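You operate a simulated robot arm through the tools that you are given. There is no shell and no other tool. Be economical: measure what you need, move in short steps, check, and stop when the job is done.

The job below is to be done with a simulated two-armed robot. You get a single attempt, and the scene is never put back.

Task
On the top of the wide table, fold the blue cloth in half, so that its two long edges meet.

The check looks at the end state, three seconds after you hand in, the way a careful person would. Anything else that was tipped, shoved, dropped, spilled or broken makes it a failure. Flat cloth is picked up by pressing the open fingertips on it (5 to 10 N) and closing them slowly along it; thin cloth reads only 2 to 8 mm in the jaws.

Robot
Two 7-joint arms with two-finger parallel grippers on one trunk, on a base that drives. Base frame: it is fixed to the floor where the robot stands at the start and does not move with it; the origin is under the middle of the robot, x ahead of it, y to its left, z up; the surface under the hand at the start is at about z = 0.8. Readings come in m, rad, newtons and seconds.
The left shoulder is at the start at [0.07, 0.134, 1.076], the right one opposite. With the tool pointing down near the work surface each hand reaches from about 0.2 to 0.66 m from the robot's upright axis, wherever it stands, measured 20 degrees to its own side. Places, roughly: top of the wide table [0.7, -0.6, 0.8]. Payload 1.57 kg a hand.
Tool frame (each hand has its own): the origin (TCP) lies between the finger pads and is the grasp point; the fingertips stand 0.03 m ahead of it; z points along the fingers, y is the line along which they close. Largest opening 0.08 m; finger width 0.017, thickness 0.012; the body of the gripper, 0.04 by 0.082 m, starts 0.08 m behind the TCP.
Orientation is that of the tool frame in the base frame, as a unit quaternion [w, x, y, z]. With the fingers straight down and closing along the base's y, the tool's x points along the base's -x, its y along +y and its z along -z.

Tools
- The arms move only by the tool nudge_tool. It takes "left_motion", "right_motion" or both (then of equal length, played together; a hand with none holds still); each is a list of rows, each a list of 7 numbers: the shift along the tool's x, y, z in m, then the turn, a rotation vector about the tool's x, y, z in rad, then the finger opening in m, from 0 to 0.08. In form: [[x, y, z, ax, ay, az, hand], ...]. A call has 1 to 10 rows; each row is the pose to reach, as a shift and turn from the pose commanded when the call began, along the tool's axes at that moment. Each row takes 0.2 s and may step no farther than 0.05 m and 0.15 rad from the row before; otherwise, or with a gripper value out of range, the whole call is refused. Where a pose cannot be reached the arm comes as near as it can. A force on the tool above 40 N (or 10 N above the force at the start of the call, whichever is more), or a blocked arm, ends the call early, and 0.2 s more pass. Each finger travels about 0.153 m/s and halts on what it meets, pressing with about 33 N; the grip force reading is that of the motor and also rises with nothing between the fingers. The clock runs only during rows and for 0.2 s after the last one: add rows that repeat a pose to give the fingers time. The reply holds the time, the measured pose of the TCP, the force on the tool along the base axes, the opening and the grip force, in the units named above and with some noise, with the torque about the TCP (base axes, N m) and any sound that the robot's microphone picked up.
- Cameras (640 x 400 px; columns grow to the right, rows downward): "scene" is now at [0.1332, 0.0021, 1.2897]; the picture's right is [0.05, -1.00, 0.00], its down [-0.70, -0.03, -0.72] and it looks along [0.72, 0.03, -0.70] (base axes); focal length 279 px, centre (320, 200). "left" rides on the left gripper at [0.072, 0.007, -0.122] in its tool frame; the picture's right is [-0.09, 1.00, 0.00], its down [-0.84, -0.08, -0.54] and it looks along [-0.54, -0.05, 0.84] (tool axes); focal length 238 px, centre (320, 200). "right" rides on the right gripper at [0.072, -0.007, -0.122] in its tool frame; the picture's right is [0.09, 1.00, 0.00], its down [-0.84, 0.08, -0.54] and it looks along [-0.54, 0.05, 0.84] (tool axes); focal length 238 px, centre (320, 200).
- snapshot(camera): a new picture of that camera. It takes no simulated time.
- raise_lower(by): slides the trunk up (or, below 0, down) by that many m; the arms and the scene camera ride with it, the base frame stays. It gives what a move gives, with no picture.
- roll_base(legs): drives the robot by 1 to 6 legs, each [ahead, left, turn to the left] in m, m and rad, along the robot's own axes; the way and the turn of a leg run together, so that a leg with both is an arc; at most 1.5 m and 3.142 rad a leg. The arms and the cameras ride along, it lands a little off, and it stops where it bumps. It gives what a move gives.
- turn_head(pan, tilt): turns the head with the scene camera to pan (to the left, within 1.501 rad either way) and tilt (down, from -0.506 to 1.204), counted from straight ahead of the robot. It gives what a move gives.
- locate(camera, pixels): for up to 12 pixels [column, row] of the newest picture of that camera ("zoom" is the newest enlarged one), the place [x, y, z] in the base frame of the surface seen there, good to about 0.002 m. It takes no simulated time.
- enlarge(camera, box): a new picture of the part [left, top, right, bottom] of that camera's present view, enlarged. It takes no simulated time.
- sign_off(): hands the job in; it is judged then, once.

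Work in short steps. Measure before you move; look again where a grasp or a placing could have gone wrong, and mend it. You have 80 turns and 70 pictures in all, those below and enlarged ones among them. Open the grippers and draw the arms clear of the work before you hand the job in, unless the task says otherwise; then end with one line.

The tools are called after "Call:" as a command line: name --argument value ..., lists and objects as JSON in quotes. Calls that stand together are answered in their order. nudge_tool: Moves the arms, as the interface text tells. Its arguments: {"type":"object","properties":{"left_motion":{"type":"array","items":{"type":"array","items":{"type":"number"}}},"right_motion":{"type":"array","items":{"type":"array","items":{"type":"number"}}}},"required":[]} The other tools are called the same way: raise_lower (by) slides the trunk up or down; roll_base (legs) drives the base; turn_head (pan, tilt) turns the head that bears the scene camera; snapshot (camera) takes a picture; locate (camera, pixels) gives the place of the surface under pixels of a picture; enlarge (camera, box) takes an enlarged picture of a part of a camera's view; sign_off () hands the job in.

At the start:

```text
t: 0.0
left_position: [0.3861, 0.2312, 1.0273]
left_ee_rot: [0.001, -0.001, 1.0, 0.0]
left_force: [-0.7, -1.0, 0.0]
left_moment: [0.02, -0.02, 0.01]
left_opening: 0.0801
left_gripper_force: 0.0
right_position: [0.4277, -0.1435, 0.9815]
right_ee_rot: [-0.001, 0.0, 1.0, 0.0]
right_force: [-0.5, -0.7, 0.5]
right_moment: [-0.03, 0.03, -0.01]
right_opening: 0.0801
right_gripper_force: 0.0
trunk travel left (down, up): [-0.65, 0.29]
robot x, y, heading: [-0.0005, -0.0015, -0.004]
head pan, tilt: [0.047, 0.771]
```

scene: 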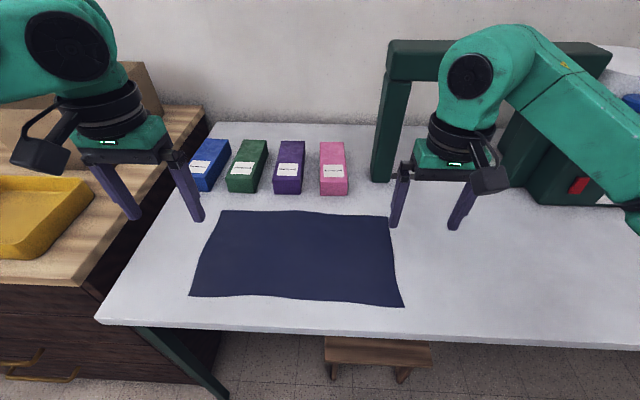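
right: 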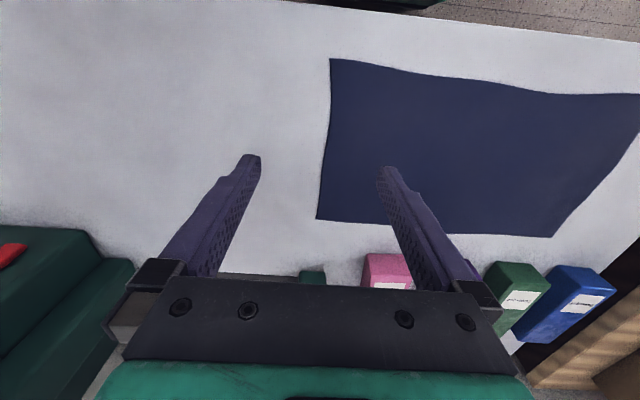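
left: 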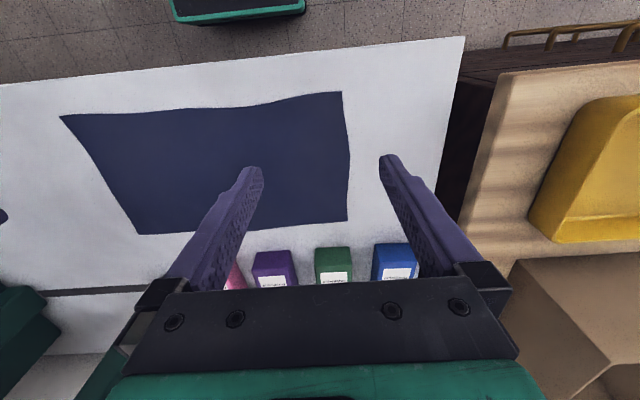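

I measure the cloth corners seen in the scene picture: about (222,211), (389,215), (403,306), (190,296), plus edge midpoints and the table around it.

Call:
locate --camera "scene" --pixels '[[223, 212], [388, 217], [401, 305], [192, 294], [305, 213], [300, 298], [208, 250], [395, 260], [300, 255], [300, 320], [330, 190], [245, 190]]'

Call:
enlarge --camera "scene" --box '[170, 190, 430, 350]'

```text
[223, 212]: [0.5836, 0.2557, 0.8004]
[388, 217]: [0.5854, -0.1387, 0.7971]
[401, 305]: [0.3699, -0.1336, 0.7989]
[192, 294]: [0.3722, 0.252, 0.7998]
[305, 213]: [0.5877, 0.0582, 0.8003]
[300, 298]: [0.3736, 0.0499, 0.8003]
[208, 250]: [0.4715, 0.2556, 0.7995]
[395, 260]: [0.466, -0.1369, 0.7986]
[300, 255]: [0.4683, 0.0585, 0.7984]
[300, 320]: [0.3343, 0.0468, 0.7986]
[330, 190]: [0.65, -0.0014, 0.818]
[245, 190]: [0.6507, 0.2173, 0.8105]
```

```text
2.46 times, centred on (300, 270) of scene
```

zoom: 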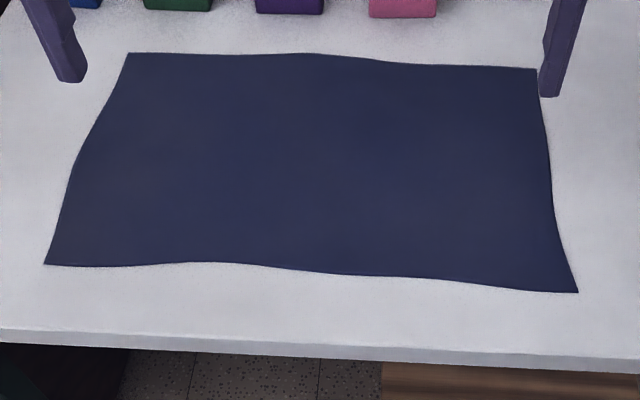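

The cloth spans about x 0.37–0.585 and y −0.137–0.255, with its long edges along y. I'll grip the far long edge near both corners, closing along y, and fold it toward the robot. First I bring both hands above those corners, with the tips 3 cm up.

Call:
nudge_tool --left_motion '[[-0.035, 0, 0.015, 0, 0, 0, 0.07], [-0.07, -0.002, 0.035, 0, 0, 0, 0.06], [-0.105, -0.004, 0.06, 0, 0, 0, 0.05], [-0.14, -0.006, 0.085, 0, 0, 0, 0.035], [-0.17, -0.008, 0.115, 0, 0, 0, 0.035], [-0.194, -0.009, 0.145, 0, 0, 0, 0.035], [-0.194, -0.009, 0.167, 0, 0, 0, 0.035], [-0.194, -0.009, 0.167, 0, 0, 0, 0.035]]' --right_motion '[[-0.03, 0.006, 0.01, 0, 0, 0, 0.07], [-0.06, 0.014, 0.025, 0, 0, 0, 0.06], [-0.09, 0.022, 0.045, 0, 0, 0, 0.05], [-0.12, 0.03, 0.065, 0, 0, 0, 0.035], [-0.14, 0.036, 0.085, 0, 0, 0, 0.035], [-0.152, 0.038, 0.105, 0, 0, 0, 0.035], [-0.152, 0.038, 0.1215, 0, 0, 0, 0.035], [-0.152, 0.038, 0.1215, 0, 0, 0, 0.035]]'

Call:
snapshot --camera "left"

Call:
snapshot --camera "right"

Call:
snapshot --camera "scene"

```text
t: 1.8
left_position: [0.5566, 0.2295, 0.8677]
left_ee_rot: [0.002, -0.002, 1.0, 0.0]
left_force: [0.3, -0.2, 0.0]
left_moment: [-0.02, -0.04, 0.02]
left_opening: 0.0349
left_gripper_force: 0.0
left hand out of reach, approached as far as the arm can: row 6, 7, 8
right_position: [0.5774, -0.1056, 0.8606]
right_ee_rot: [0.0, 0.0, 1.0, 0.0]
right_force: [0.3, -1.1, -0.9]
right_moment: [-0.01, -0.02, 0.01]
right_opening: 0.0353
right_gripper_force: 0.1
trunk travel left (down, up): [-0.65, 0.29]
robot x, y, heading: [-0.0037, 0.0023, -0.002]
head pan, tilt: [0.047, 0.771]
```

```text
65 pictures are left
```

left: 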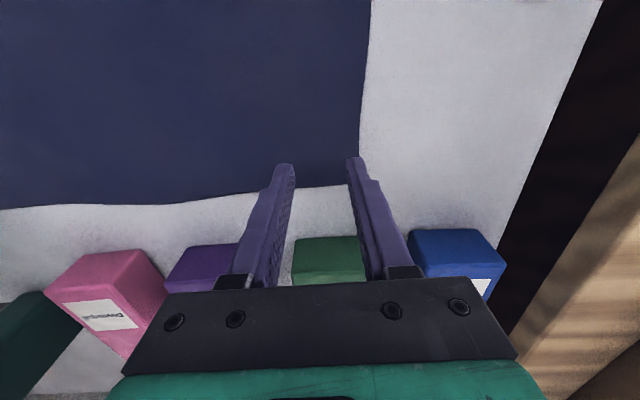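

```text
64 pictures are left
```

right: 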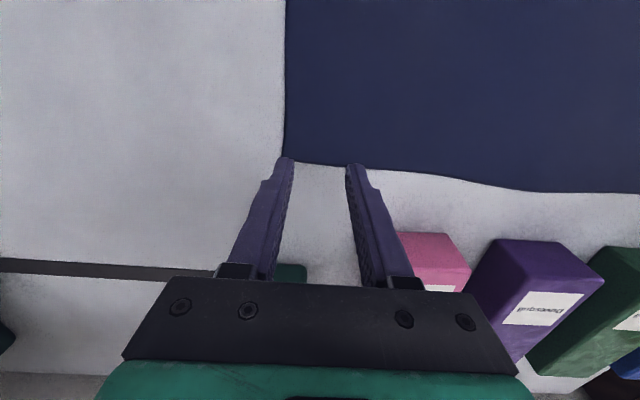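

```text
63 pictures are left
```

scene: 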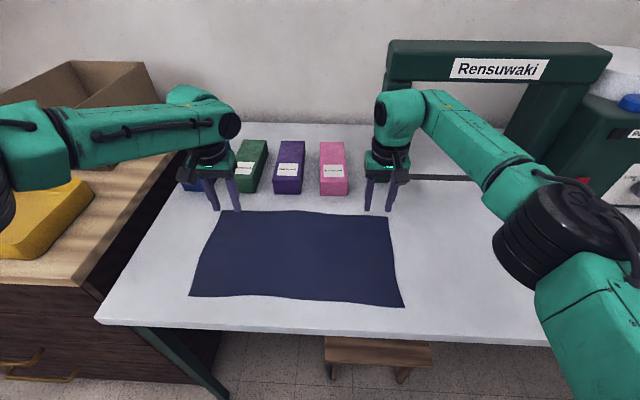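

The left hand falls about 2 cm short at the far corner, so I need to move the base a little ahead and to the left. First I check the stool at (380,350), the table edge, the box heights and the tray.

Call:
locate --camera "scene" --pixels '[[380, 350], [330, 345], [330, 365], [300, 332], [333, 150], [330, 187], [250, 145], [20, 250], [60, 200], [250, 370], [100, 320], [215, 230]]'

Call:
turn_head --pan 0.0 --tilt 1.2

Call:
snapshot --camera "scene"

```text
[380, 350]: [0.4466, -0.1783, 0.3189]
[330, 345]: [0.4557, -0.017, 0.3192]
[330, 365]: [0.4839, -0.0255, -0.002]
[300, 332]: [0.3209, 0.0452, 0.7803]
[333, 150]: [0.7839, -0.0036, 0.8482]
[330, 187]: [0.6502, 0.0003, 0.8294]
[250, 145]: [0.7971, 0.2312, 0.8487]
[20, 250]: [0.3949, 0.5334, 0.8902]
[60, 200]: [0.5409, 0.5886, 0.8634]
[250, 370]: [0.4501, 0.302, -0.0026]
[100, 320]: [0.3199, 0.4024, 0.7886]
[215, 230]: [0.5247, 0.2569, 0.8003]
```

```text
t: 2.7
left_position: [0.5551, 0.2317, 0.8673]
left_ee_rot: [0.001, -0.001, 1.0, 0.0]
left_force: [-0.3, -0.6, -0.1]
left_moment: [0.02, -0.02, 0.0]
left_opening: 0.0348
left_gripper_force: 0.1
right_position: [0.5773, -0.1048, 0.8591]
right_ee_rot: [0.0, 0.0, 1.0, 0.0]
right_force: [0.7, 0.7, 0.1]
right_moment: [-0.01, -0.01, 0.02]
right_opening: 0.0348
right_gripper_force: 0.0
trunk travel left (down, up): [-0.65, 0.29]
robot x, y, heading: [-0.0007, 0.0001, 0.0]
head pan, tilt: [0.0, 1.201]
```

```text
62 pictures are left
```

scene: 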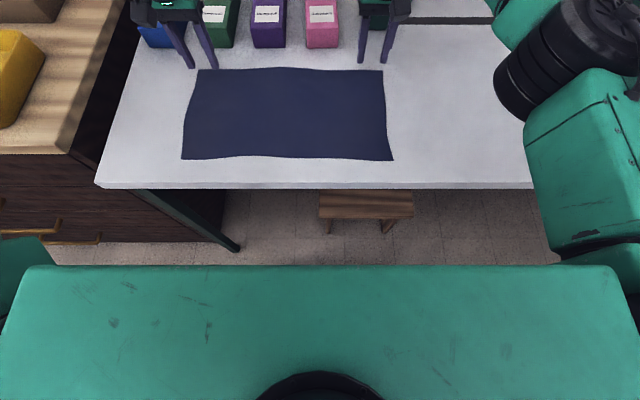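

The boxes are about 5 cm tall with fronts at x≈0.65, and the stool starts at x≈0.44. I lift and retract the hands, then drive 5 cm ahead and 4 cm left.

Call:
nudge_tool --left_motion '[[0.0, 0, -0.04, 0, 0, 0, 0.035], [0.04, 0, -0.05, 0, 0, 0, 0.035], [0.08, 0, -0.05, 0, 0, 0, 0.035]]' --right_motion '[[0.0, 0, -0.04, 0, 0, 0, 0.035], [0.04, 0, -0.05, 0, 0, 0, 0.035], [0.06, 0, -0.05, 0, 0, 0, 0.035]]'

Call:
roll_base --legs '[[0.05, 0.04, 0]]'

Call:
turn_head --pan 0.0 --tilt 0.9

Call:
snapshot --camera "scene"

```text
t: 3.5
left_position: [0.4741, 0.2299, 0.9165]
left_ee_rot: [0.001, -0.002, 1.0, 0.0]
left_force: [-0.5, 0.6, 0.6]
left_moment: [0.03, -0.04, 0.0]
left_opening: 0.0349
left_gripper_force: 0.1
right_position: [0.5149, -0.1052, 0.9109]
right_ee_rot: [0.001, -0.001, 1.0, -0.001]
right_force: [-0.1, -0.1, -0.2]
right_moment: [0.0, -0.03, 0.01]
right_opening: 0.035
right_gripper_force: 0.3
trunk travel left (down, up): [-0.65, 0.29]
robot x, y, heading: [0.0033, -0.002, 0.003]
head pan, tilt: [0.0, 1.201]
```

```text
t: 4.5
left_position: [0.5271, 0.2691, 0.9169]
left_ee_rot: [0.0, 0.0, 1.0, 0.0]
left_force: [0.7, 0.6, 0.1]
left_moment: [-0.01, 0.02, 0.01]
left_opening: 0.035
left_gripper_force: 0.1
right_position: [0.5667, -0.0662, 0.9124]
right_ee_rot: [0.001, 0.0, 1.0, 0.001]
right_force: [1.0, -0.4, 0.2]
right_moment: [0.03, 0.04, 0.02]
right_opening: 0.0354
right_gripper_force: 0.1
trunk travel left (down, up): [-0.65, 0.29]
robot x, y, heading: [0.049, 0.0399, -0.001]
head pan, tilt: [0.0, 1.201]
```

```text
t: 5.3
left_position: [0.528, 0.2707, 0.9154]
left_ee_rot: [0.0, -0.001, 1.0, 0.0]
left_force: [-0.3, 0.3, 0.5]
left_moment: [0.01, 0.03, -0.01]
left_opening: 0.035
left_gripper_force: 0.0
right_position: [0.5669, -0.0652, 0.911]
right_ee_rot: [-0.001, 0.0, 1.0, 0.0]
right_force: [-0.4, -0.1, -0.2]
right_moment: [-0.01, 0.02, -0.04]
right_opening: 0.0349
right_gripper_force: 0.2
trunk travel left (down, up): [-0.65, 0.29]
robot x, y, heading: [0.0514, 0.0416, 0.003]
head pan, tilt: [0.0, 0.901]
```

```text
61 pictures are left
```

scene: 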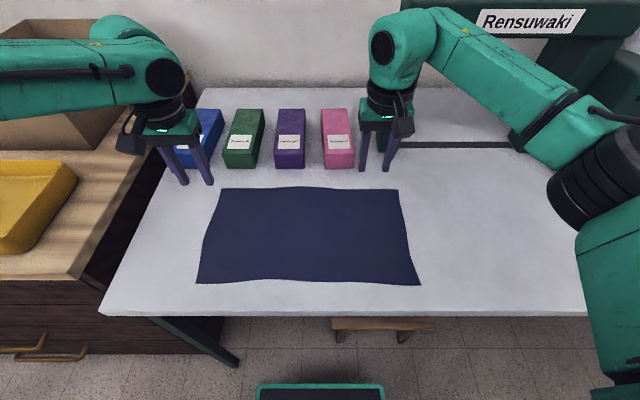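

The far edge is now clear of the hands, so I measure it along its length at (222,189) to (398,191), along with the near edge.

Call:
locate --camera "scene" --pixels '[[222, 189], [230, 190], [240, 190], [300, 188], [350, 191], [380, 192], [390, 191], [397, 191], [417, 284], [400, 283], [199, 282], [220, 281]]'

```text
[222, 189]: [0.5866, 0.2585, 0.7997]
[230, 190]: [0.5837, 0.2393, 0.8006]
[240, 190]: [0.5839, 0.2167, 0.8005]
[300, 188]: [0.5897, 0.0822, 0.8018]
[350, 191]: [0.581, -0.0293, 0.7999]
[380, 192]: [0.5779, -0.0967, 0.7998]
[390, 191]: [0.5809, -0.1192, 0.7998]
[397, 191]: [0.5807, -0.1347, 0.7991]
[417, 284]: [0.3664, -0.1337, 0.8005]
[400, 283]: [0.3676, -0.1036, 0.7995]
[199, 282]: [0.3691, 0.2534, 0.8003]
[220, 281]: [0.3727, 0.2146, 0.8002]
```

The far edge is at x≈0.585 on the left and ≈0.580 on the right. I move both hands over it with the tips about 1 cm above the cloth, 5 mm inside the edge.

Call:
nudge_tool --left_motion '[[-0.027, -0.024, 0.01, 0, 0, 0, 0.035], [-0.0535, -0.0475, 0.03, 0, 0, 0, 0.035], [-0.0535, -0.0475, 0.06, 0, 0, 0, 0.035], [-0.0535, -0.0475, 0.076, 0, 0, 0, 0.035], [-0.0535, -0.0475, 0.076, 0, 0, 0, 0.035]]' --right_motion '[[-0.005, -0.02, 0.01, 0, 0, 0, 0.035], [-0.009, -0.04, 0.03, 0, 0, 0, 0.035], [-0.009, -0.04, 0.055, 0, 0, 0, 0.035], [-0.009, -0.04, 0.0715, 0, 0, 0, 0.035], [-0.009, -0.04, 0.0715, 0, 0, 0, 0.035]]'

Call:
enlarge --camera "left" --box '[220, 100, 460, 250]'

Call:
enlarge --camera "right" --box '[200, 100, 440, 250]'

```text
t: 6.5
left_position: [0.5763, 0.2255, 0.8415]
left_ee_rot: [0.002, -0.001, 1.0, 0.0]
left_force: [-0.2, -0.1, -0.5]
left_moment: [-0.01, -0.03, -0.01]
left_opening: 0.0347
left_gripper_force: 0.1
left hand out of reach, approached as far as the arm can: row 4, 5
right_position: [0.575, -0.1051, 0.8389]
right_ee_rot: [0.0, 0.001, 1.0, 0.0]
right_force: [0.0, 0.1, 0.1]
right_moment: [0.0, 0.0, -0.04]
right_opening: 0.035
right_gripper_force: 0.1
trunk travel left (down, up): [-0.65, 0.29]
robot x, y, heading: [0.052, 0.0387, 0.002]
head pan, tilt: [0.0, 0.901]
```

```text
2.67 times, centred on (340, 175) of left
```

zoom: 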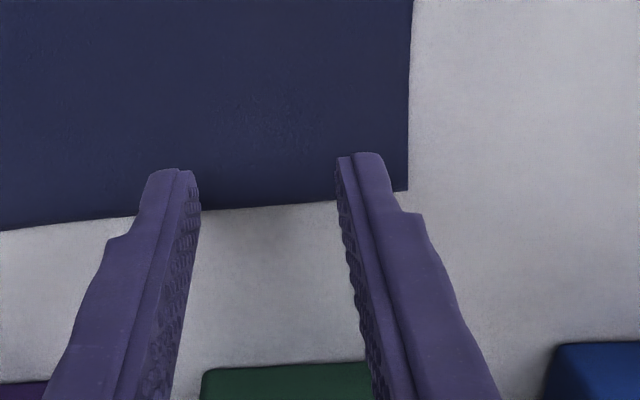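

```text
2.67 times, centred on (320, 175) of right
```

zoom: 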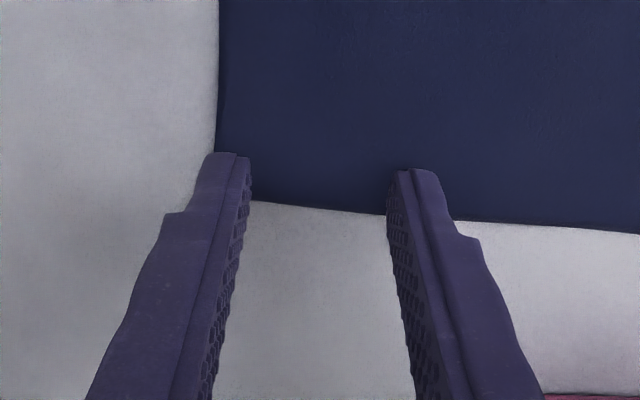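

The left arm is still at its limit (it drops out at the lowest rows). I lift and retract again, then roll 5 cm further ahead.

Call:
nudge_tool --left_motion '[[0.0, 0, -0.03, 0, 0, 0, 0.035], [0.04, 0, -0.05, 0, 0, 0, 0.035], [0.06, 0, -0.05, 0, 0, 0, 0.035]]' --right_motion '[[0.0, 0, -0.03, 0, 0, 0, 0.035], [0.04, 0, -0.05, 0, 0, 0, 0.035], [0.06, 0, -0.05, 0, 0, 0, 0.035]]'

Call:
roll_base --legs '[[0.05, 0.0, 0]]'

```text
t: 7.3
left_position: [0.5176, 0.2224, 0.8914]
left_ee_rot: [0.0, -0.002, 1.0, 0.0]
left_force: [0.7, 0.2, 0.3]
left_moment: [-0.02, 0.0, 0.04]
left_opening: 0.0348
left_gripper_force: 0.1
right_position: [0.5153, -0.1053, 0.8873]
right_ee_rot: [0.0, 0.0, 1.0, 0.0]
right_force: [-0.3, 0.4, -0.4]
right_moment: [-0.01, 0.01, 0.05]
right_opening: 0.035
right_gripper_force: 0.1
trunk travel left (down, up): [-0.65, 0.29]
robot x, y, heading: [0.0539, 0.0411, 0.002]
head pan, tilt: [0.0, 0.901]
```

```text
t: 8.2
left_position: [0.5657, 0.2224, 0.8927]
left_ee_rot: [0.001, -0.001, 1.0, -0.001]
left_force: [0.6, 0.7, 0.2]
left_moment: [0.03, -0.02, 0.0]
left_opening: 0.0352
left_gripper_force: 0.0
right_position: [0.5617, -0.1055, 0.8898]
right_ee_rot: [0.001, 0.0, 1.0, 0.0]
right_force: [0.3, -0.4, -0.2]
right_moment: [0.01, -0.04, -0.01]
right_opening: 0.0347
right_gripper_force: 0.0
trunk travel left (down, up): [-0.65, 0.29]
robot x, y, heading: [0.1003, 0.041, 0.001]
head pan, tilt: [0.0, 0.901]
```

The base advanced without a bump. I go over the edge again and lower until the tips are just above the cloth (TCP z≈0.832).

Call:
nudge_tool --left_motion '[[-0.0155, 0, 0.02, 0, 0, 0, 0.035], [-0.0155, 0, 0.045, 0, 0, 0, 0.035], [-0.0155, 0, 0.06, 0, 0, 0, 0.035], [-0.0155, 0, 0.06, 0, 0, 0, 0.035]]' --right_motion '[[-0.014, 0, 0.02, 0, 0, 0, 0.035], [-0.014, 0, 0.045, 0, 0, 0, 0.035], [-0.014, 0, 0.057, 0, 0, 0, 0.035], [-0.014, 0, 0.057, 0, 0, 0, 0.035]]'

Call:
enlarge --camera "left" --box '[220, 100, 460, 250]'

Call:
enlarge --camera "right" --box '[200, 100, 440, 250]'

```text
t: 9.2
left_position: [0.5809, 0.2221, 0.8334]
left_ee_rot: [0.002, -0.001, 1.0, 0.0]
left_force: [0.1, 0.2, -1.0]
left_moment: [-0.01, 0.0, -0.02]
left_opening: 0.0352
left_gripper_force: 0.1
right_position: [0.5787, -0.1036, 0.831]
right_ee_rot: [0.001, 0.0, 1.0, 0.0]
right_force: [0.3, -0.4, 3.7]
right_moment: [0.05, 0.0, 0.01]
right_opening: 0.0349
right_gripper_force: 0.0
trunk travel left (down, up): [-0.65, 0.29]
robot x, y, heading: [0.0979, 0.0382, 0.0]
head pan, tilt: [0.0, 0.901]
```

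```text
2.67 times, centred on (340, 175) of left
```

zoom: 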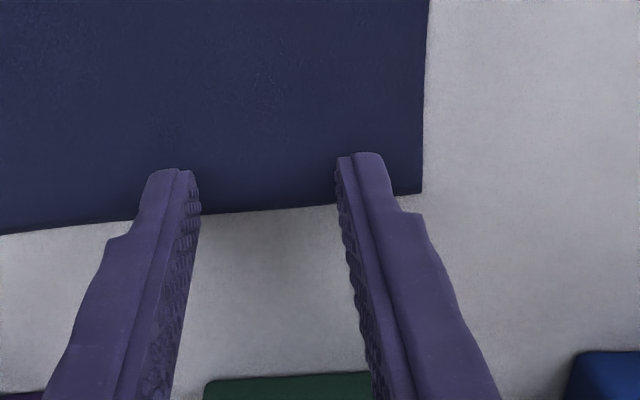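

```text
2.67 times, centred on (320, 175) of right
```

zoom: 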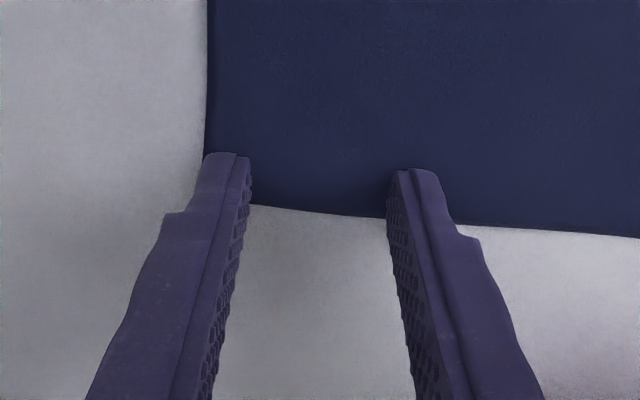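

Both fingertip pairs sit on the cloth near the corners, with the right one already reading 3.7 N. I press slightly further and read the forces before closing.

Call:
nudge_tool --left_motion '[[0, 0, 0.003, 0, 0, 0, 0.035], [0, 0, 0.004, 0, 0, 0, 0.035]]' --right_motion '[[0, 0, 0.001, 0, 0, 0, 0.035], [0, 0, 0.001, 0, 0, 0, 0.035]]'

```text
t: 9.8
left_position: [0.5812, 0.2226, 0.8313]
left_ee_rot: [0.004, -0.001, 1.0, 0.0]
left_force: [0.4, 1.7, 20.6]
left_moment: [0.02, 0.07, -0.02]
left_opening: 0.0348
left_gripper_force: 0.1
right_position: [0.5754, -0.1044, 0.832]
right_ee_rot: [0.001, 0.0, 1.0, 0.0]
right_force: [-0.7, 0.1, 0.9]
right_moment: [0.01, -0.03, -0.01]
right_opening: 0.0349
right_gripper_force: 0.1
trunk travel left (down, up): [-0.65, 0.29]
robot x, y, heading: [0.1021, 0.0387, 0.001]
head pan, tilt: [0.0, 0.901]
```

The left hand presses too hard at 20.6 N, and the right too lightly at 0.9 N. I back the left off by 1.5 mm and press the right 1.5 mm more.

Call:
nudge_tool --left_motion '[[0, 0, -0.0015, 0, 0, 0, 0.035], [0, 0, -0.0015, 0, 0, 0, 0.035]]' --right_motion '[[0, 0, 0.001, 0, 0, 0, 0.035], [0, 0, 0.0015, 0, 0, 0, 0.035]]'

```text
t: 10.4
left_position: [0.5809, 0.223, 0.8313]
left_ee_rot: [0.003, -0.002, 1.0, 0.0]
left_force: [1.4, -0.5, 9.3]
left_moment: [-0.04, -0.02, -0.03]
left_opening: 0.0349
left_gripper_force: 0.1
right_position: [0.5759, -0.1039, 0.8327]
right_ee_rot: [0.002, 0.001, 1.0, 0.001]
right_force: [-1.7, -2.2, 15.8]
right_moment: [-0.08, 0.1, -0.02]
right_opening: 0.0352
right_gripper_force: 0.0
trunk travel left (down, up): [-0.65, 0.29]
robot x, y, heading: [0.0991, 0.0422, -0.003]
head pan, tilt: [0.0, 0.901]
```

The left hand now presses with 9 N, and the right's 15.8 N is trimmed by 0.7 mm. I close both slowly while shifting inward, so the inner fingers stay put and only the cloth corner is gathered.

Call:
nudge_tool --left_motion '[[0, 0, 0, 0, 0, 0, 0.035], [0, -0.0025, 0, 0, 0, 0, 0.03], [0, -0.005, 0, 0, 0, 0, 0.025], [0, -0.0075, 0, 0, 0, 0, 0.02], [0, -0.01, 0, 0, 0, 0, 0.015], [0, -0.0125, 0, 0, 0, 0, 0.01], [0, -0.015, 0, 0, 0, 0, 0.005], [0, -0.0165, 0, 0, 0, 0, 0.0], [0, -0.0165, 0, 0, 0, 0, 0.0], [0, -0.0165, 0, 0, 0, 0, 0.0]]' --right_motion '[[0, 0, -0.0007, 0, 0, 0, 0.035], [0, 0.0025, -0.0007, 0, 0, 0, 0.03], [0, 0.005, -0.0007, 0, 0, 0, 0.025], [0, 0.0075, -0.0007, 0, 0, 0, 0.02], [0, 0.01, -0.0007, 0, 0, 0, 0.015], [0, 0.0125, -0.0007, 0, 0, 0, 0.01], [0, 0.015, -0.0007, 0, 0, 0, 0.005], [0, 0.0165, -0.0007, 0, 0, 0, 0.0], [0, 0.0165, -0.0007, 0, 0, 0, 0.0], [0, 0.0165, -0.0007, 0, 0, 0, 0.0]]'

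Call:
enlarge --camera "left" --box '[220, 100, 460, 250]'

Call:
enlarge --camera "right" --box '[200, 100, 440, 250]'

```text
t: 12.6
left_position: [0.58, 0.2062, 0.8316]
left_ee_rot: [0.002, -0.001, 1.0, 0.0]
left_force: [0.7, 2.5, 8.6]
left_moment: [0.06, 0.03, 0.03]
left_opening: 0.0023
left_gripper_force: 23.9
right_position: [0.5762, -0.0883, 0.8306]
right_ee_rot: [0.002, 0.0, 1.0, 0.001]
right_force: [-1.1, -3.9, 16.3]
right_moment: [-0.12, 0.09, 0.02]
right_opening: 0.0021
right_gripper_force: 23.4
trunk travel left (down, up): [-0.65, 0.29]
robot x, y, heading: [0.097, 0.0402, -0.0]
head pan, tilt: [0.0, 0.901]
```

```text
2.67 times, centred on (340, 175) of left
```

zoom: 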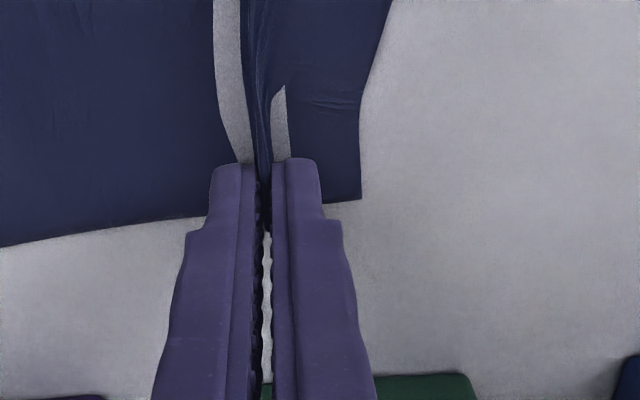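

```text
2.67 times, centred on (320, 175) of right
```

zoom: 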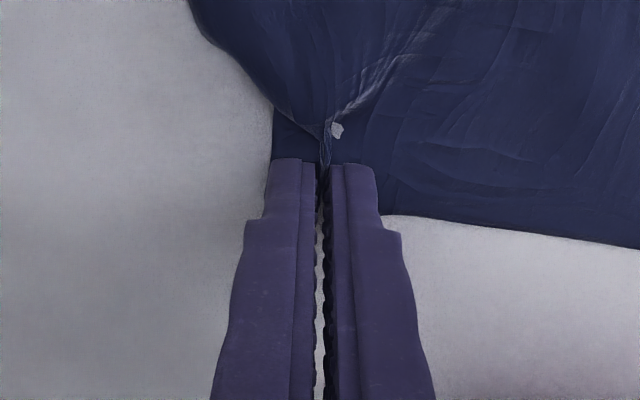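

Both jaws read about 2.2 mm with motor force up, which matches cloth in the grip. I lift 3 cm with a slight pull toward the robot and look.

Call:
nudge_tool --left_motion '[[0.0, 0, -0.01, 0, 0, 0, 0.0], [0.003, 0, -0.02, 0, 0, 0, 0.0], [0.006, 0, -0.03, 0, 0, 0, 0.0]]' --right_motion '[[0.0, 0, -0.01, 0, 0, 0, 0.0], [0.003, 0, -0.02, 0, 0, 0, 0.0], [0.006, 0, -0.03, 0, 0, 0, 0.0]]'

Call:
enlarge --camera "scene" --box '[150, 100, 470, 300]'

```text
t: 13.4
left_position: [0.5741, 0.2064, 0.8597]
left_ee_rot: [0.001, -0.001, 1.0, 0.0]
left_force: [-0.6, -0.7, -0.9]
left_moment: [-0.01, -0.03, -0.03]
left_opening: 0.0022
left_gripper_force: 24.0
right_position: [0.5723, -0.0879, 0.8593]
right_ee_rot: [0.0, 0.0, 1.0, -0.001]
right_force: [0.3, 0.4, -0.5]
right_moment: [0.01, -0.01, -0.02]
right_opening: 0.002
right_gripper_force: 23.2
trunk travel left (down, up): [-0.65, 0.29]
robot x, y, heading: [0.0986, 0.0405, -0.003]
head pan, tilt: [0.0, 0.901]
```

```text
2.00 times, centred on (310, 200) of scene
```

zoom: 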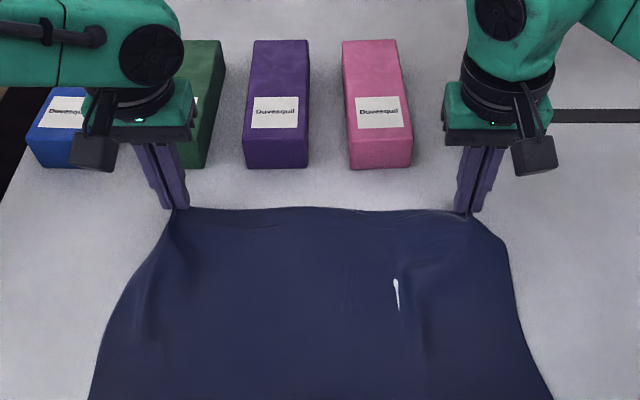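

Both hands hold the far edge. I carry it up and toward the fold line, to x≈0.52 with the tips about 9 cm up.

Call:
nudge_tool --left_motion '[[0.005, 0, -0.015, 0, 0, 0, 0.0], [0.013, 0, -0.03, 0, 0, 0, 0.0], [0.025, 0, -0.045, 0, 0, 0, 0.0], [0.04, 0, -0.055, 0, 0, 0, 0.0], [0.055, 0, -0.06, 0, 0, 0, 0.0]]' --right_motion '[[0.005, 0, -0.015, 0, 0, 0, 0.0], [0.013, 0, -0.03, 0, 0, 0, 0.0], [0.025, 0, -0.045, 0, 0, 0, 0.0], [0.04, 0, -0.055, 0, 0, 0, 0.0], [0.055, 0, -0.06, 0, 0, 0, 0.0]]'

Call:
roll_base --legs '[[-0.08, 0, 0]]'

Call:
snapshot --camera "scene"

```text
t: 14.6
left_position: [0.5203, 0.207, 0.9199]
left_ee_rot: [0.001, -0.001, 1.0, 0.0]
left_force: [-0.9, -0.2, -0.1]
left_moment: [0.01, 0.0, 0.02]
left_opening: 0.0024
left_gripper_force: 24.0
right_position: [0.5167, -0.0898, 0.9195]
right_ee_rot: [0.0, 0.001, 1.0, 0.0]
right_force: [0.2, 0.2, 0.2]
right_moment: [0.0, 0.01, 0.01]
right_opening: 0.0021
right_gripper_force: 24.2
trunk travel left (down, up): [-0.65, 0.29]
robot x, y, heading: [0.1006, 0.0374, 0.002]
head pan, tilt: [0.0, 0.901]
```

```text
t: 15.7
left_position: [0.4427, 0.2054, 0.9194]
left_ee_rot: [0.001, -0.001, 1.0, 0.0]
left_force: [0.4, 0.5, -0.4]
left_moment: [-0.01, 0.0, 0.0]
left_opening: 0.0025
left_gripper_force: 23.5
right_position: [0.439, -0.0901, 0.9172]
right_ee_rot: [0.0, 0.001, 1.0, 0.0]
right_force: [-0.4, -0.9, 0.1]
right_moment: [-0.01, -0.03, 0.01]
right_opening: 0.0027
right_gripper_force: 23.8
trunk travel left (down, up): [-0.65, 0.29]
robot x, y, heading: [0.0228, 0.0378, -0.004]
head pan, tilt: [0.0, 0.901]
```

```text
53 pictures are left
```

scene: 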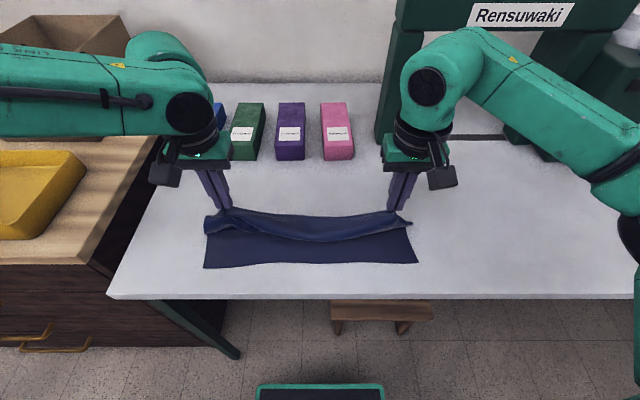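

The fold is forming well: the near edge at row ~265 has not moved and the flap is over the fold line. I continue the arc toward the near edge, tilting the fingers forward by 0.6 rad so that the edge rolls over properly.

Call:
nudge_tool --left_motion '[[0.022, 0, 0.005, 0, -0.15, 0, 0.0], [0.044, 0, 0.019, 0, -0.3, 0, 0.0], [0.063, 0, 0.037, 0, -0.45, 0, 0.0], [0.078, 0, 0.059, 0, -0.6, 0, 0.0], [0.078, 0, 0.059, 0, -0.6, 0, 0.0]]' --right_motion '[[0.022, 0, 0.005, 0, -0.15, 0, 0.0], [0.044, 0, 0.019, 0, -0.3, 0, 0.0], [0.063, 0, 0.037, 0, -0.45, 0, 0.0], [0.078, 0, 0.058, 0, -0.6, 0, 0.0], [0.078, 0, 0.058, 0, -0.6, 0, 0.0]]'

Call:
enlarge --camera "scene" --box '[150, 140, 470, 340]'

Call:
snapshot --camera "left"

```text
t: 17.0
left_position: [0.4707, 0.2342, 0.9074]
left_ee_rot: [0.267, -0.008, 0.964, 0.005]
left_force: [-0.4, -0.6, 0.4]
left_moment: [0.02, -0.04, 0.0]
left_opening: 0.0023
left_gripper_force: 23.5
left hand out of reach, approached as far as the arm can: row 2, 3, 4, 5
right_position: [0.3666, -0.088, 0.8698]
right_ee_rot: [0.276, -0.002, 0.961, 0.006]
right_force: [-0.2, 0.4, -0.3]
right_moment: [-0.03, 0.04, 0.03]
right_opening: 0.0001
right_gripper_force: 21.3
right hand out of reach, approached as far as the arm can: row 4, 5
trunk travel left (down, up): [-0.65, 0.29]
robot x, y, heading: [0.0227, 0.0421, -0.003]
head pan, tilt: [0.0, 0.901]
stopped in row 5 (left hand): the force on the tool passed its limit at 40 N (the readings are from after the stop); the commanded pose is now the measured one
```

```text
2.00 times, centred on (310, 240) of scene
```

zoom: 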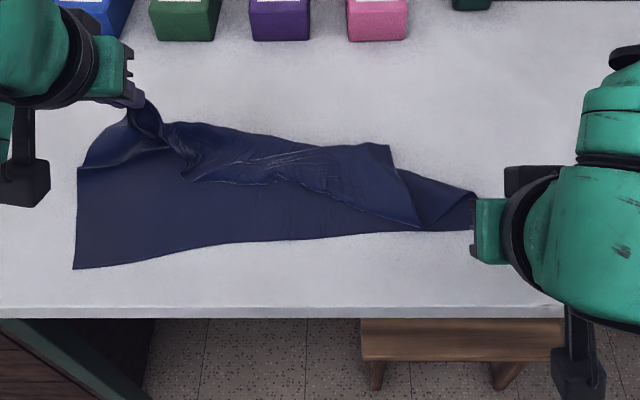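

```text
51 pictures are left
```

left: 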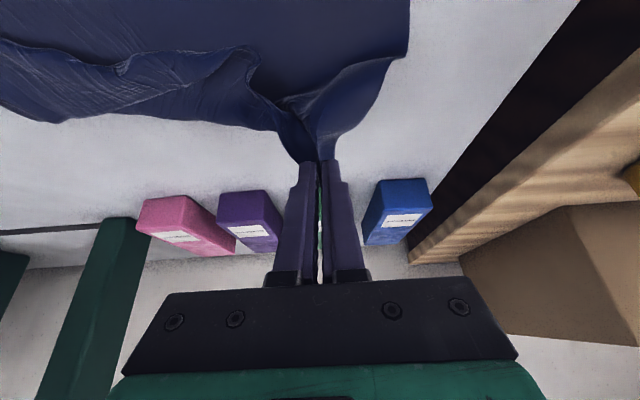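

The tilt was out of the left arm's reach. It swung away, and the right hand lost its corner (jaw reads 0.1 mm). I return both hands to vertical, lift the right one clear and keep holding with the left.

Call:
nudge_tool --left_motion '[[0, 0, 0, 0, 0.14, 0, 0], [0, 0, 0, 0, 0.28, 0, 0], [0, 0, 0, 0, 0.42, 0, 0], [0, 0, 0, 0, 0.54, 0, 0], [0, 0, 0, 0, 0.54, 0, 0]]' --right_motion '[[-0.008, 0, -0.013, 0, 0.14, 0, 0], [-0.016, 0, -0.026, 0, 0.28, 0, 0], [-0.024, 0, -0.038, 0, 0.42, 0, 0], [-0.032, 0, -0.051, 0, 0.56, 0, 0], [-0.032, 0, -0.051, 0, 0.56, 0, 0]]'

Call:
snapshot --camera "scene"

```text
t: 18.2
left_position: [0.4699, 0.2356, 0.9088]
left_ee_rot: [0.001, -0.008, 1.0, 0.002]
left_force: [0.6, 0.5, 0.0]
left_moment: [0.02, -0.03, -0.02]
left_opening: 0.0023
left_gripper_force: 24.1
right_position: [0.3678, -0.0881, 0.931]
right_ee_rot: [-0.002, -0.003, 1.0, 0.005]
right_force: [-0.1, 1.0, 0.0]
right_moment: [0.02, -0.01, 0.01]
right_opening: 0.0
right_gripper_force: 21.4
trunk travel left (down, up): [-0.65, 0.29]
robot x, y, heading: [0.0255, 0.0389, 0.001]
head pan, tilt: [0.0, 0.901]
```

```text
50 pictures are left
```

scene: 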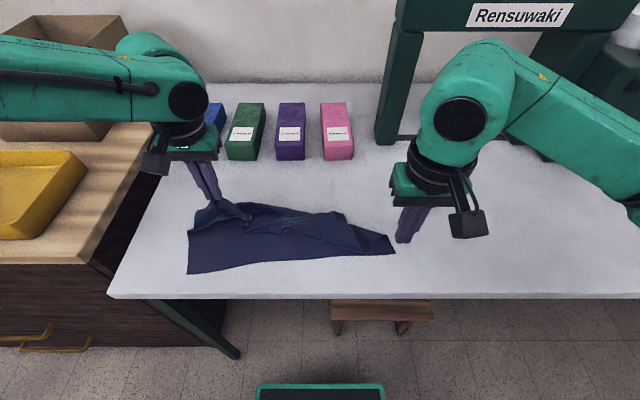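

Both hands are vertical again. I enlarge the cloth and locate its key points to plan the repair.

Call:
enlarge --camera "scene" --box '[170, 170, 410, 320]'

Call:
locate --camera "scene" --pixels '[[189, 272], [190, 232], [240, 266], [300, 262], [393, 253], [362, 252], [347, 225], [347, 218], [300, 212], [260, 206], [225, 205], [386, 236]]'

```text
2.67 times, centred on (290, 245) of scene
```

zoom: 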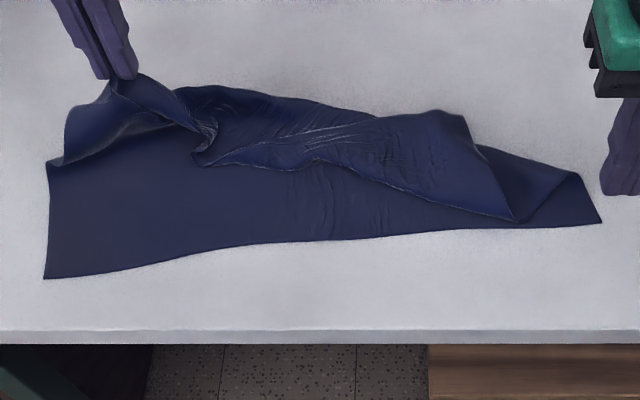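

```text
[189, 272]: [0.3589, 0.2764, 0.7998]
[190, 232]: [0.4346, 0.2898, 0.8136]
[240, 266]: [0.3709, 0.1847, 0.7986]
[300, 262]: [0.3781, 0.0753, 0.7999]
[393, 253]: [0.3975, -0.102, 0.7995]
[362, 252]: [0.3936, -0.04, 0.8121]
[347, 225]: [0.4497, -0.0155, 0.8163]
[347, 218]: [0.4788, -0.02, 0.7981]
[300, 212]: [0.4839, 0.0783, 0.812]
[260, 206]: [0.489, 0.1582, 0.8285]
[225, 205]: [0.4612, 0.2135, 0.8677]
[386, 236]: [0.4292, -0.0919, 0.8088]
```

The left jaw still holds the far-left corner. The far-right corner lies at about (0.394, −0.04), close to the near edge but 6 cm inward. The near edge now runs from (0.359, 0.276) to (0.398, −0.102). I lay the left corner down, with the hand vertical, on the near-left corner.

Call:
nudge_tool --left_motion '[[0.03, 0.001, 0.006, 0, 0, 0, 0], [0.06, 0.003, 0.022, 0, 0, 0, 0], [0.085, 0.005, 0.045, 0, 0, 0, 0], [0.1, 0.007, 0.066, 0, 0, 0, 0], [0.103, 0.008, 0.074, 0, 0, 0, 0], [0.103, 0.008, 0.074, 0, 0, 0, 0]]' --right_motion '[[0.0, -0.04, 0, 0, 0, 0, 0], [0, -0.08, 0, 0, 0, 0, 0], [0, -0.1, 0, 0, 0, 0, 0.01], [0, -0.1, 0, 0, 0, 0, 0.03], [0, -0.1, 0, 0, 0, 0, 0.035], [0, -0.1, 0, 0, 0, 0, 0.035]]'

Call:
enlarge --camera "scene" --box '[170, 170, 410, 320]'

```text
t: 19.6
left_position: [0.3679, 0.2412, 0.835]
left_ee_rot: [0.0, -0.008, 1.0, 0.003]
left_force: [-0.2, -0.3, 0.7]
left_moment: [0.0, -0.03, -0.04]
left_opening: 0.0024
left_gripper_force: 23.5
right_position: [0.3695, -0.1866, 0.9288]
right_ee_rot: [-0.001, -0.004, 1.0, 0.005]
right_force: [-1.3, -0.1, 0.1]
right_moment: [0.02, 0.01, 0.01]
right_opening: 0.035
right_gripper_force: 0.0
trunk travel left (down, up): [-0.65, 0.29]
robot x, y, heading: [0.0187, 0.0405, -0.002]
head pan, tilt: [0.0, 0.901]
```

```text
2.67 times, centred on (290, 245) of scene
```

zoom: 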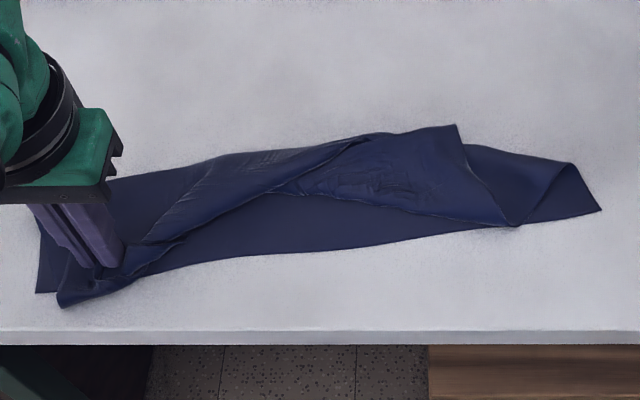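

The left corner is down near the near-left corner, about 1 cm past it. I open the left jaw slowly, retract upward and look.

Call:
nudge_tool --left_motion '[[0, 0, 0.002, 0, 0, 0, 0.01], [0, 0, 0.002, 0, 0, 0, 0.02], [0, 0, 0.002, 0, 0, 0, 0.03], [0, 0, -0.02, 0, 0, 0, 0.03], [0, 0, -0.06, 0, 0, 0, 0.03], [0, 0.04, -0.1, 0, 0, 0, 0.03], [0, 0.08, -0.1, 0, 0, 0, 0.03], [0, 0.12, -0.1, 0, 0, 0, 0.03]]'

Call:
enlarge --camera "scene" --box '[170, 170, 410, 320]'

```text
refused: row 6 steps farther than a row can; nothing moved
```

```text
2.67 times, centred on (290, 245) of scene
```

zoom: 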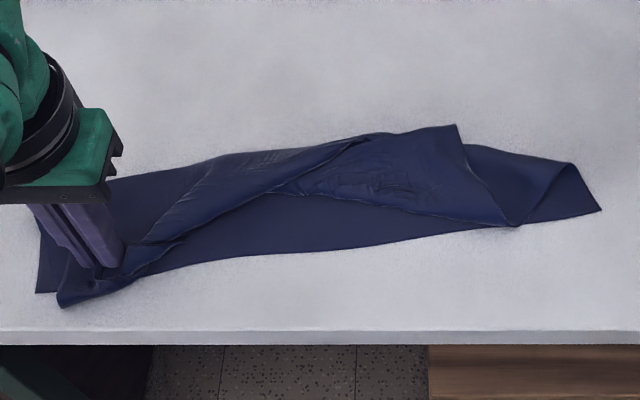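

That call was refused because one step was too long. I repeat it with shorter steps.

Call:
nudge_tool --left_motion '[[0, 0, 0.002, 0, 0, 0, 0.01], [0, 0, 0.002, 0, 0, 0, 0.02], [0, 0, 0.002, 0, 0, 0, 0.03], [0, 0, -0.02, 0, 0, 0, 0.03], [0, 0, -0.06, 0, 0, 0, 0.03], [0, 0.02, -0.1, 0, 0, 0, 0.03], [0, 0.06, -0.1, 0, 0, 0, 0.03], [0, 0.1, -0.1, 0, 0, 0, 0.03]]'

Call:
enlarge --camera "scene" --box '[170, 170, 410, 320]'

Call:
snapshot --camera "right"

```text
t: 21.4
left_position: [0.3642, 0.3411, 0.9345]
left_ee_rot: [0.0, -0.006, 1.0, 0.002]
left_force: [0.5, 0.5, -0.5]
left_moment: [-0.01, -0.02, -0.03]
left_opening: 0.0299
left_gripper_force: 0.1
right_position: [0.3702, -0.1869, 0.9278]
right_ee_rot: [-0.001, -0.003, 1.0, 0.005]
right_force: [-0.8, 0.1, -0.8]
right_moment: [0.02, 0.01, 0.05]
right_opening: 0.0348
right_gripper_force: 0.1
trunk travel left (down, up): [-0.65, 0.29]
robot x, y, heading: [0.0198, 0.0414, -0.004]
head pan, tilt: [0.0, 0.901]
```

```text
2.67 times, centred on (290, 245) of scene
```

zoom: 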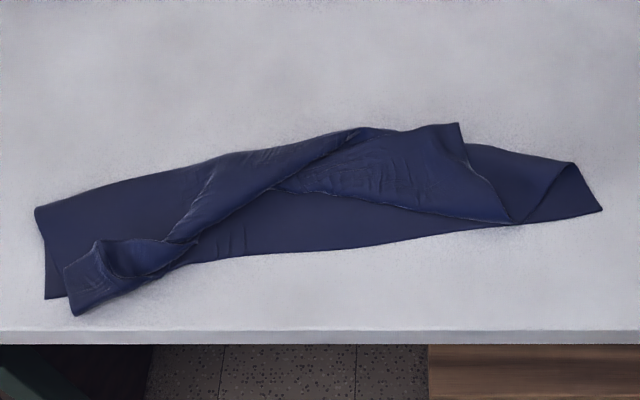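

```text
45 pictures are left
```

right: 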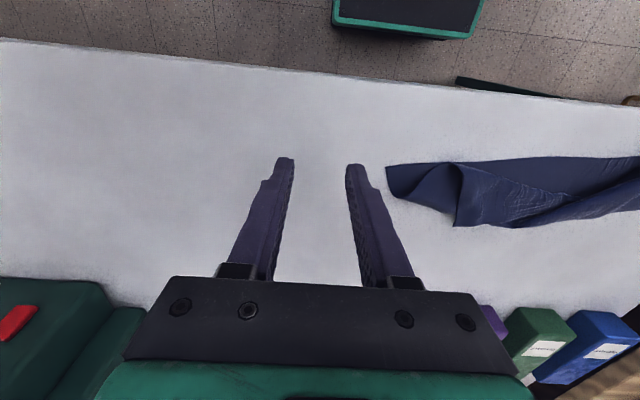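

The left flap corner is released. I need to understand the right end better, so I move the right hand's camera over it, staying at height.

Call:
nudge_tool --right_motion '[[0.0, 0.04, -0.02, 0, 0, 0, 0.035], [0, 0.08, -0.05, 0, 0, 0, 0.035], [0, 0.12, -0.06, 0, 0, 0, 0.035], [0, 0.14, -0.06, 0, 0, 0, 0.035]]'

Call:
snapshot --camera "right"

Call:
enlarge --camera "scene" --box '[170, 190, 290, 300]'

```text
t: 22.4
left_position: [0.3648, 0.3421, 0.9362]
left_ee_rot: [-0.001, -0.008, 1.0, 0.001]
left_force: [1.2, -0.4, -0.1]
left_moment: [0.01, 0.0, 0.01]
left_opening: 0.0301
left_gripper_force: 0.1
right_position: [0.369, -0.0465, 0.9885]
right_ee_rot: [-0.001, -0.002, 1.0, 0.005]
right_force: [0.0, 0.2, -0.5]
right_moment: [-0.02, 0.02, -0.02]
right_opening: 0.0351
right_gripper_force: 0.0
trunk travel left (down, up): [-0.65, 0.29]
robot x, y, heading: [0.0203, 0.0403, -0.004]
head pan, tilt: [0.0, 0.901]
```

```text
44 pictures are left
```

right: 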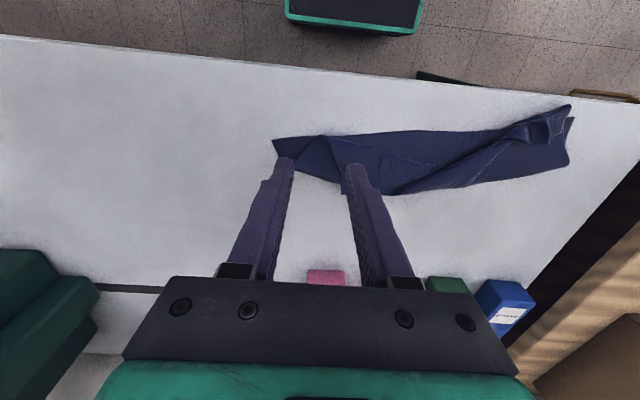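

```text
3.64 times, centred on (230, 245) of scene
```

zoom: 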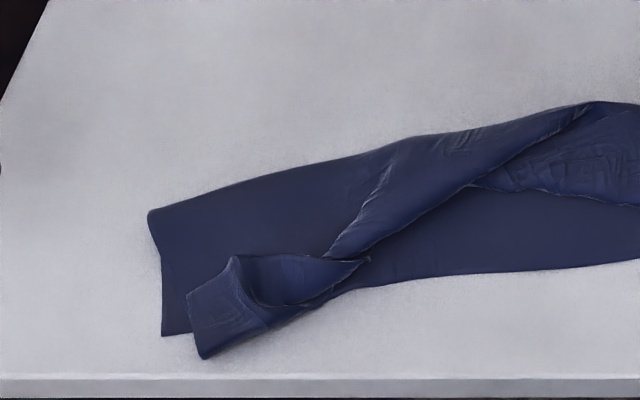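

The flap's left end overhangs the lower layer near zoom (205,355), with table beneath it, so I can grip it there without catching the lower layer. I locate points on it and inspect the right end once that hand is moved away.

Call:
locate --camera "zoom" --pixels '[[205, 355], [215, 335], [190, 295], [232, 260], [250, 330], [290, 315], [163, 333], [152, 214], [365, 260], [330, 288], [280, 275], [240, 300]]'

Call:
nudge_tool --right_motion '[[0.0, -0.045, 0, 0, 0, 0, 0.035], [0, -0.09, 0, 0, 0, 0, 0.035], [0, -0.135, 0, 0, 0, 0, 0.035], [0, -0.16, 0, 0, 0, 0, 0.035]]'

Call:
enlarge --camera "scene" --box '[280, 190, 400, 300]'

```text
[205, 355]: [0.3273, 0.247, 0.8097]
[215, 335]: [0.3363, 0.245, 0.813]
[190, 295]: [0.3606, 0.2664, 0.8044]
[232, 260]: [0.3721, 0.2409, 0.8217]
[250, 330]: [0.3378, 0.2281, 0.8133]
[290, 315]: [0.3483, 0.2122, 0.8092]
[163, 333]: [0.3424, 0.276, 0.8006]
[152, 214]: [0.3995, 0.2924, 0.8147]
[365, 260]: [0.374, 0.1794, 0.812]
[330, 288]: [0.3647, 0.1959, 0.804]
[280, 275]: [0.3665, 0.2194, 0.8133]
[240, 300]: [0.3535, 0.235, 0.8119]
```

```text
t: 23.4
left_position: [0.3637, 0.3397, 0.9355]
left_ee_rot: [0.0, -0.009, 1.0, 0.002]
left_force: [0.5, -0.5, 0.2]
left_moment: [-0.01, 0.0, -0.03]
left_opening: 0.03
left_gripper_force: 0.1
right_position: [0.37, -0.2091, 0.9884]
right_ee_rot: [0.0, -0.003, 1.0, 0.005]
right_force: [-0.7, 0.5, -0.1]
right_moment: [0.01, 0.03, -0.02]
right_opening: 0.0353
right_gripper_force: 0.1
trunk travel left (down, up): [-0.65, 0.29]
robot x, y, heading: [0.0206, 0.0415, -0.004]
head pan, tilt: [0.0, 0.901]
```

```text
3.64 times, centred on (340, 245) of scene
```

zoom: 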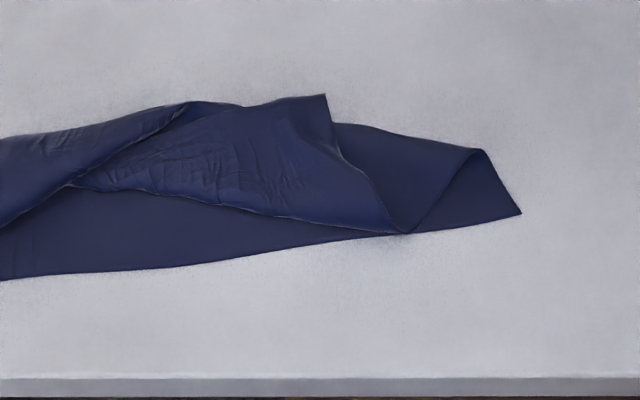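

The right flap's strip has folded back, and its far-right corner is at zoom (325,95). I locate that area so the right hand can pinch it and pull it back out flat.

Call:
locate --camera "zoom" --pixels '[[323, 98], [310, 105], [280, 105], [245, 110], [318, 120], [330, 140], [350, 140], [270, 130], [480, 152], [405, 230], [300, 160], [240, 160]]'

```text
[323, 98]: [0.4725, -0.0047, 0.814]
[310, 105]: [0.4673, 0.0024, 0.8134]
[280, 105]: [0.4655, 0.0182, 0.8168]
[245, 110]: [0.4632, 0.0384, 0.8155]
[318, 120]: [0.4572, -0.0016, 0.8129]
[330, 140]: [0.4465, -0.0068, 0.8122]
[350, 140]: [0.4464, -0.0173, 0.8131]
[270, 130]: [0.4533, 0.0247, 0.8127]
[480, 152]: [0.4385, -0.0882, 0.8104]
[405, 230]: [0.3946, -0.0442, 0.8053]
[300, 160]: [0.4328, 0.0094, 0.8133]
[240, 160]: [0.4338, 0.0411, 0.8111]
```

The far-right corner sits raised at (0.4725, −0.005, 0.814). I move both hands above their grip spots: left at (0.337, 0.24), right at (0.468, 0.013).

Call:
nudge_tool --left_motion '[[0.005, -0.018, 0, 0, 0, 0, 0.03], [0.01, -0.036, 0, 0, 0, 0, 0.03], [0.015, -0.054, 0.01, 0, 0, 0, 0.03], [0.02, -0.075, 0.03, 0, 0, 0, 0.03], [0.025, -0.1, 0.05, 0, 0, 0, 0.03], [0.027, -0.1, 0.07, 0, 0, 0, 0.03], [0.027, -0.1, 0.0755, 0, 0, 0, 0.03]]' --right_motion '[[-0.016, 0.04, 0, 0, 0, 0, 0.03], [-0.032, 0.08, 0.01, 0, 0, 0, 0.03], [-0.05, 0.12, 0.03, 0, 0, 0, 0.03], [-0.066, 0.155, 0.055, 0, 0, 0, 0.03], [-0.082, 0.19, 0.08, 0, 0, 0, 0.03], [-0.098, 0.222, 0.11, 0, 0, 0, 0.03], [-0.098, 0.222, 0.128, 0, 0, 0, 0.03]]'

Call:
enlarge --camera "left" --box '[200, 80, 440, 230]'

Call:
enlarge --camera "right" --box '[200, 80, 440, 230]'

```text
t: 25.0
left_position: [0.3596, 0.2399, 0.8601]
left_ee_rot: [-0.001, -0.008, 1.0, 0.002]
left_force: [0.3, -0.5, 0.3]
left_moment: [0.01, 0.0, 0.01]
left_opening: 0.0302
left_gripper_force: 0.1
left hand out of reach, approached as far as the arm can: row 5, 6, 7
right_position: [0.465, 0.0143, 0.8616]
right_ee_rot: [-0.002, -0.002, 1.0, 0.005]
right_force: [-0.6, -0.2, 0.3]
right_moment: [0.01, 0.01, 0.0]
right_opening: 0.03
right_gripper_force: 0.1
trunk travel left (down, up): [-0.65, 0.29]
robot x, y, heading: [0.0206, 0.0449, 0.0]
head pan, tilt: [0.0, 0.901]
```

```text
2.67 times, centred on (320, 155) of left
```

zoom: 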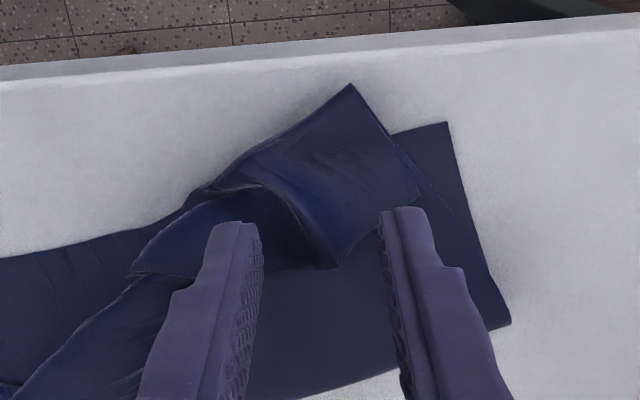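

```text
2.67 times, centred on (320, 155) of right
```

zoom: 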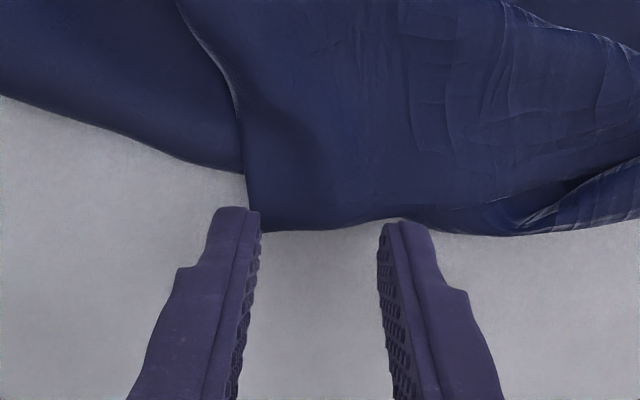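

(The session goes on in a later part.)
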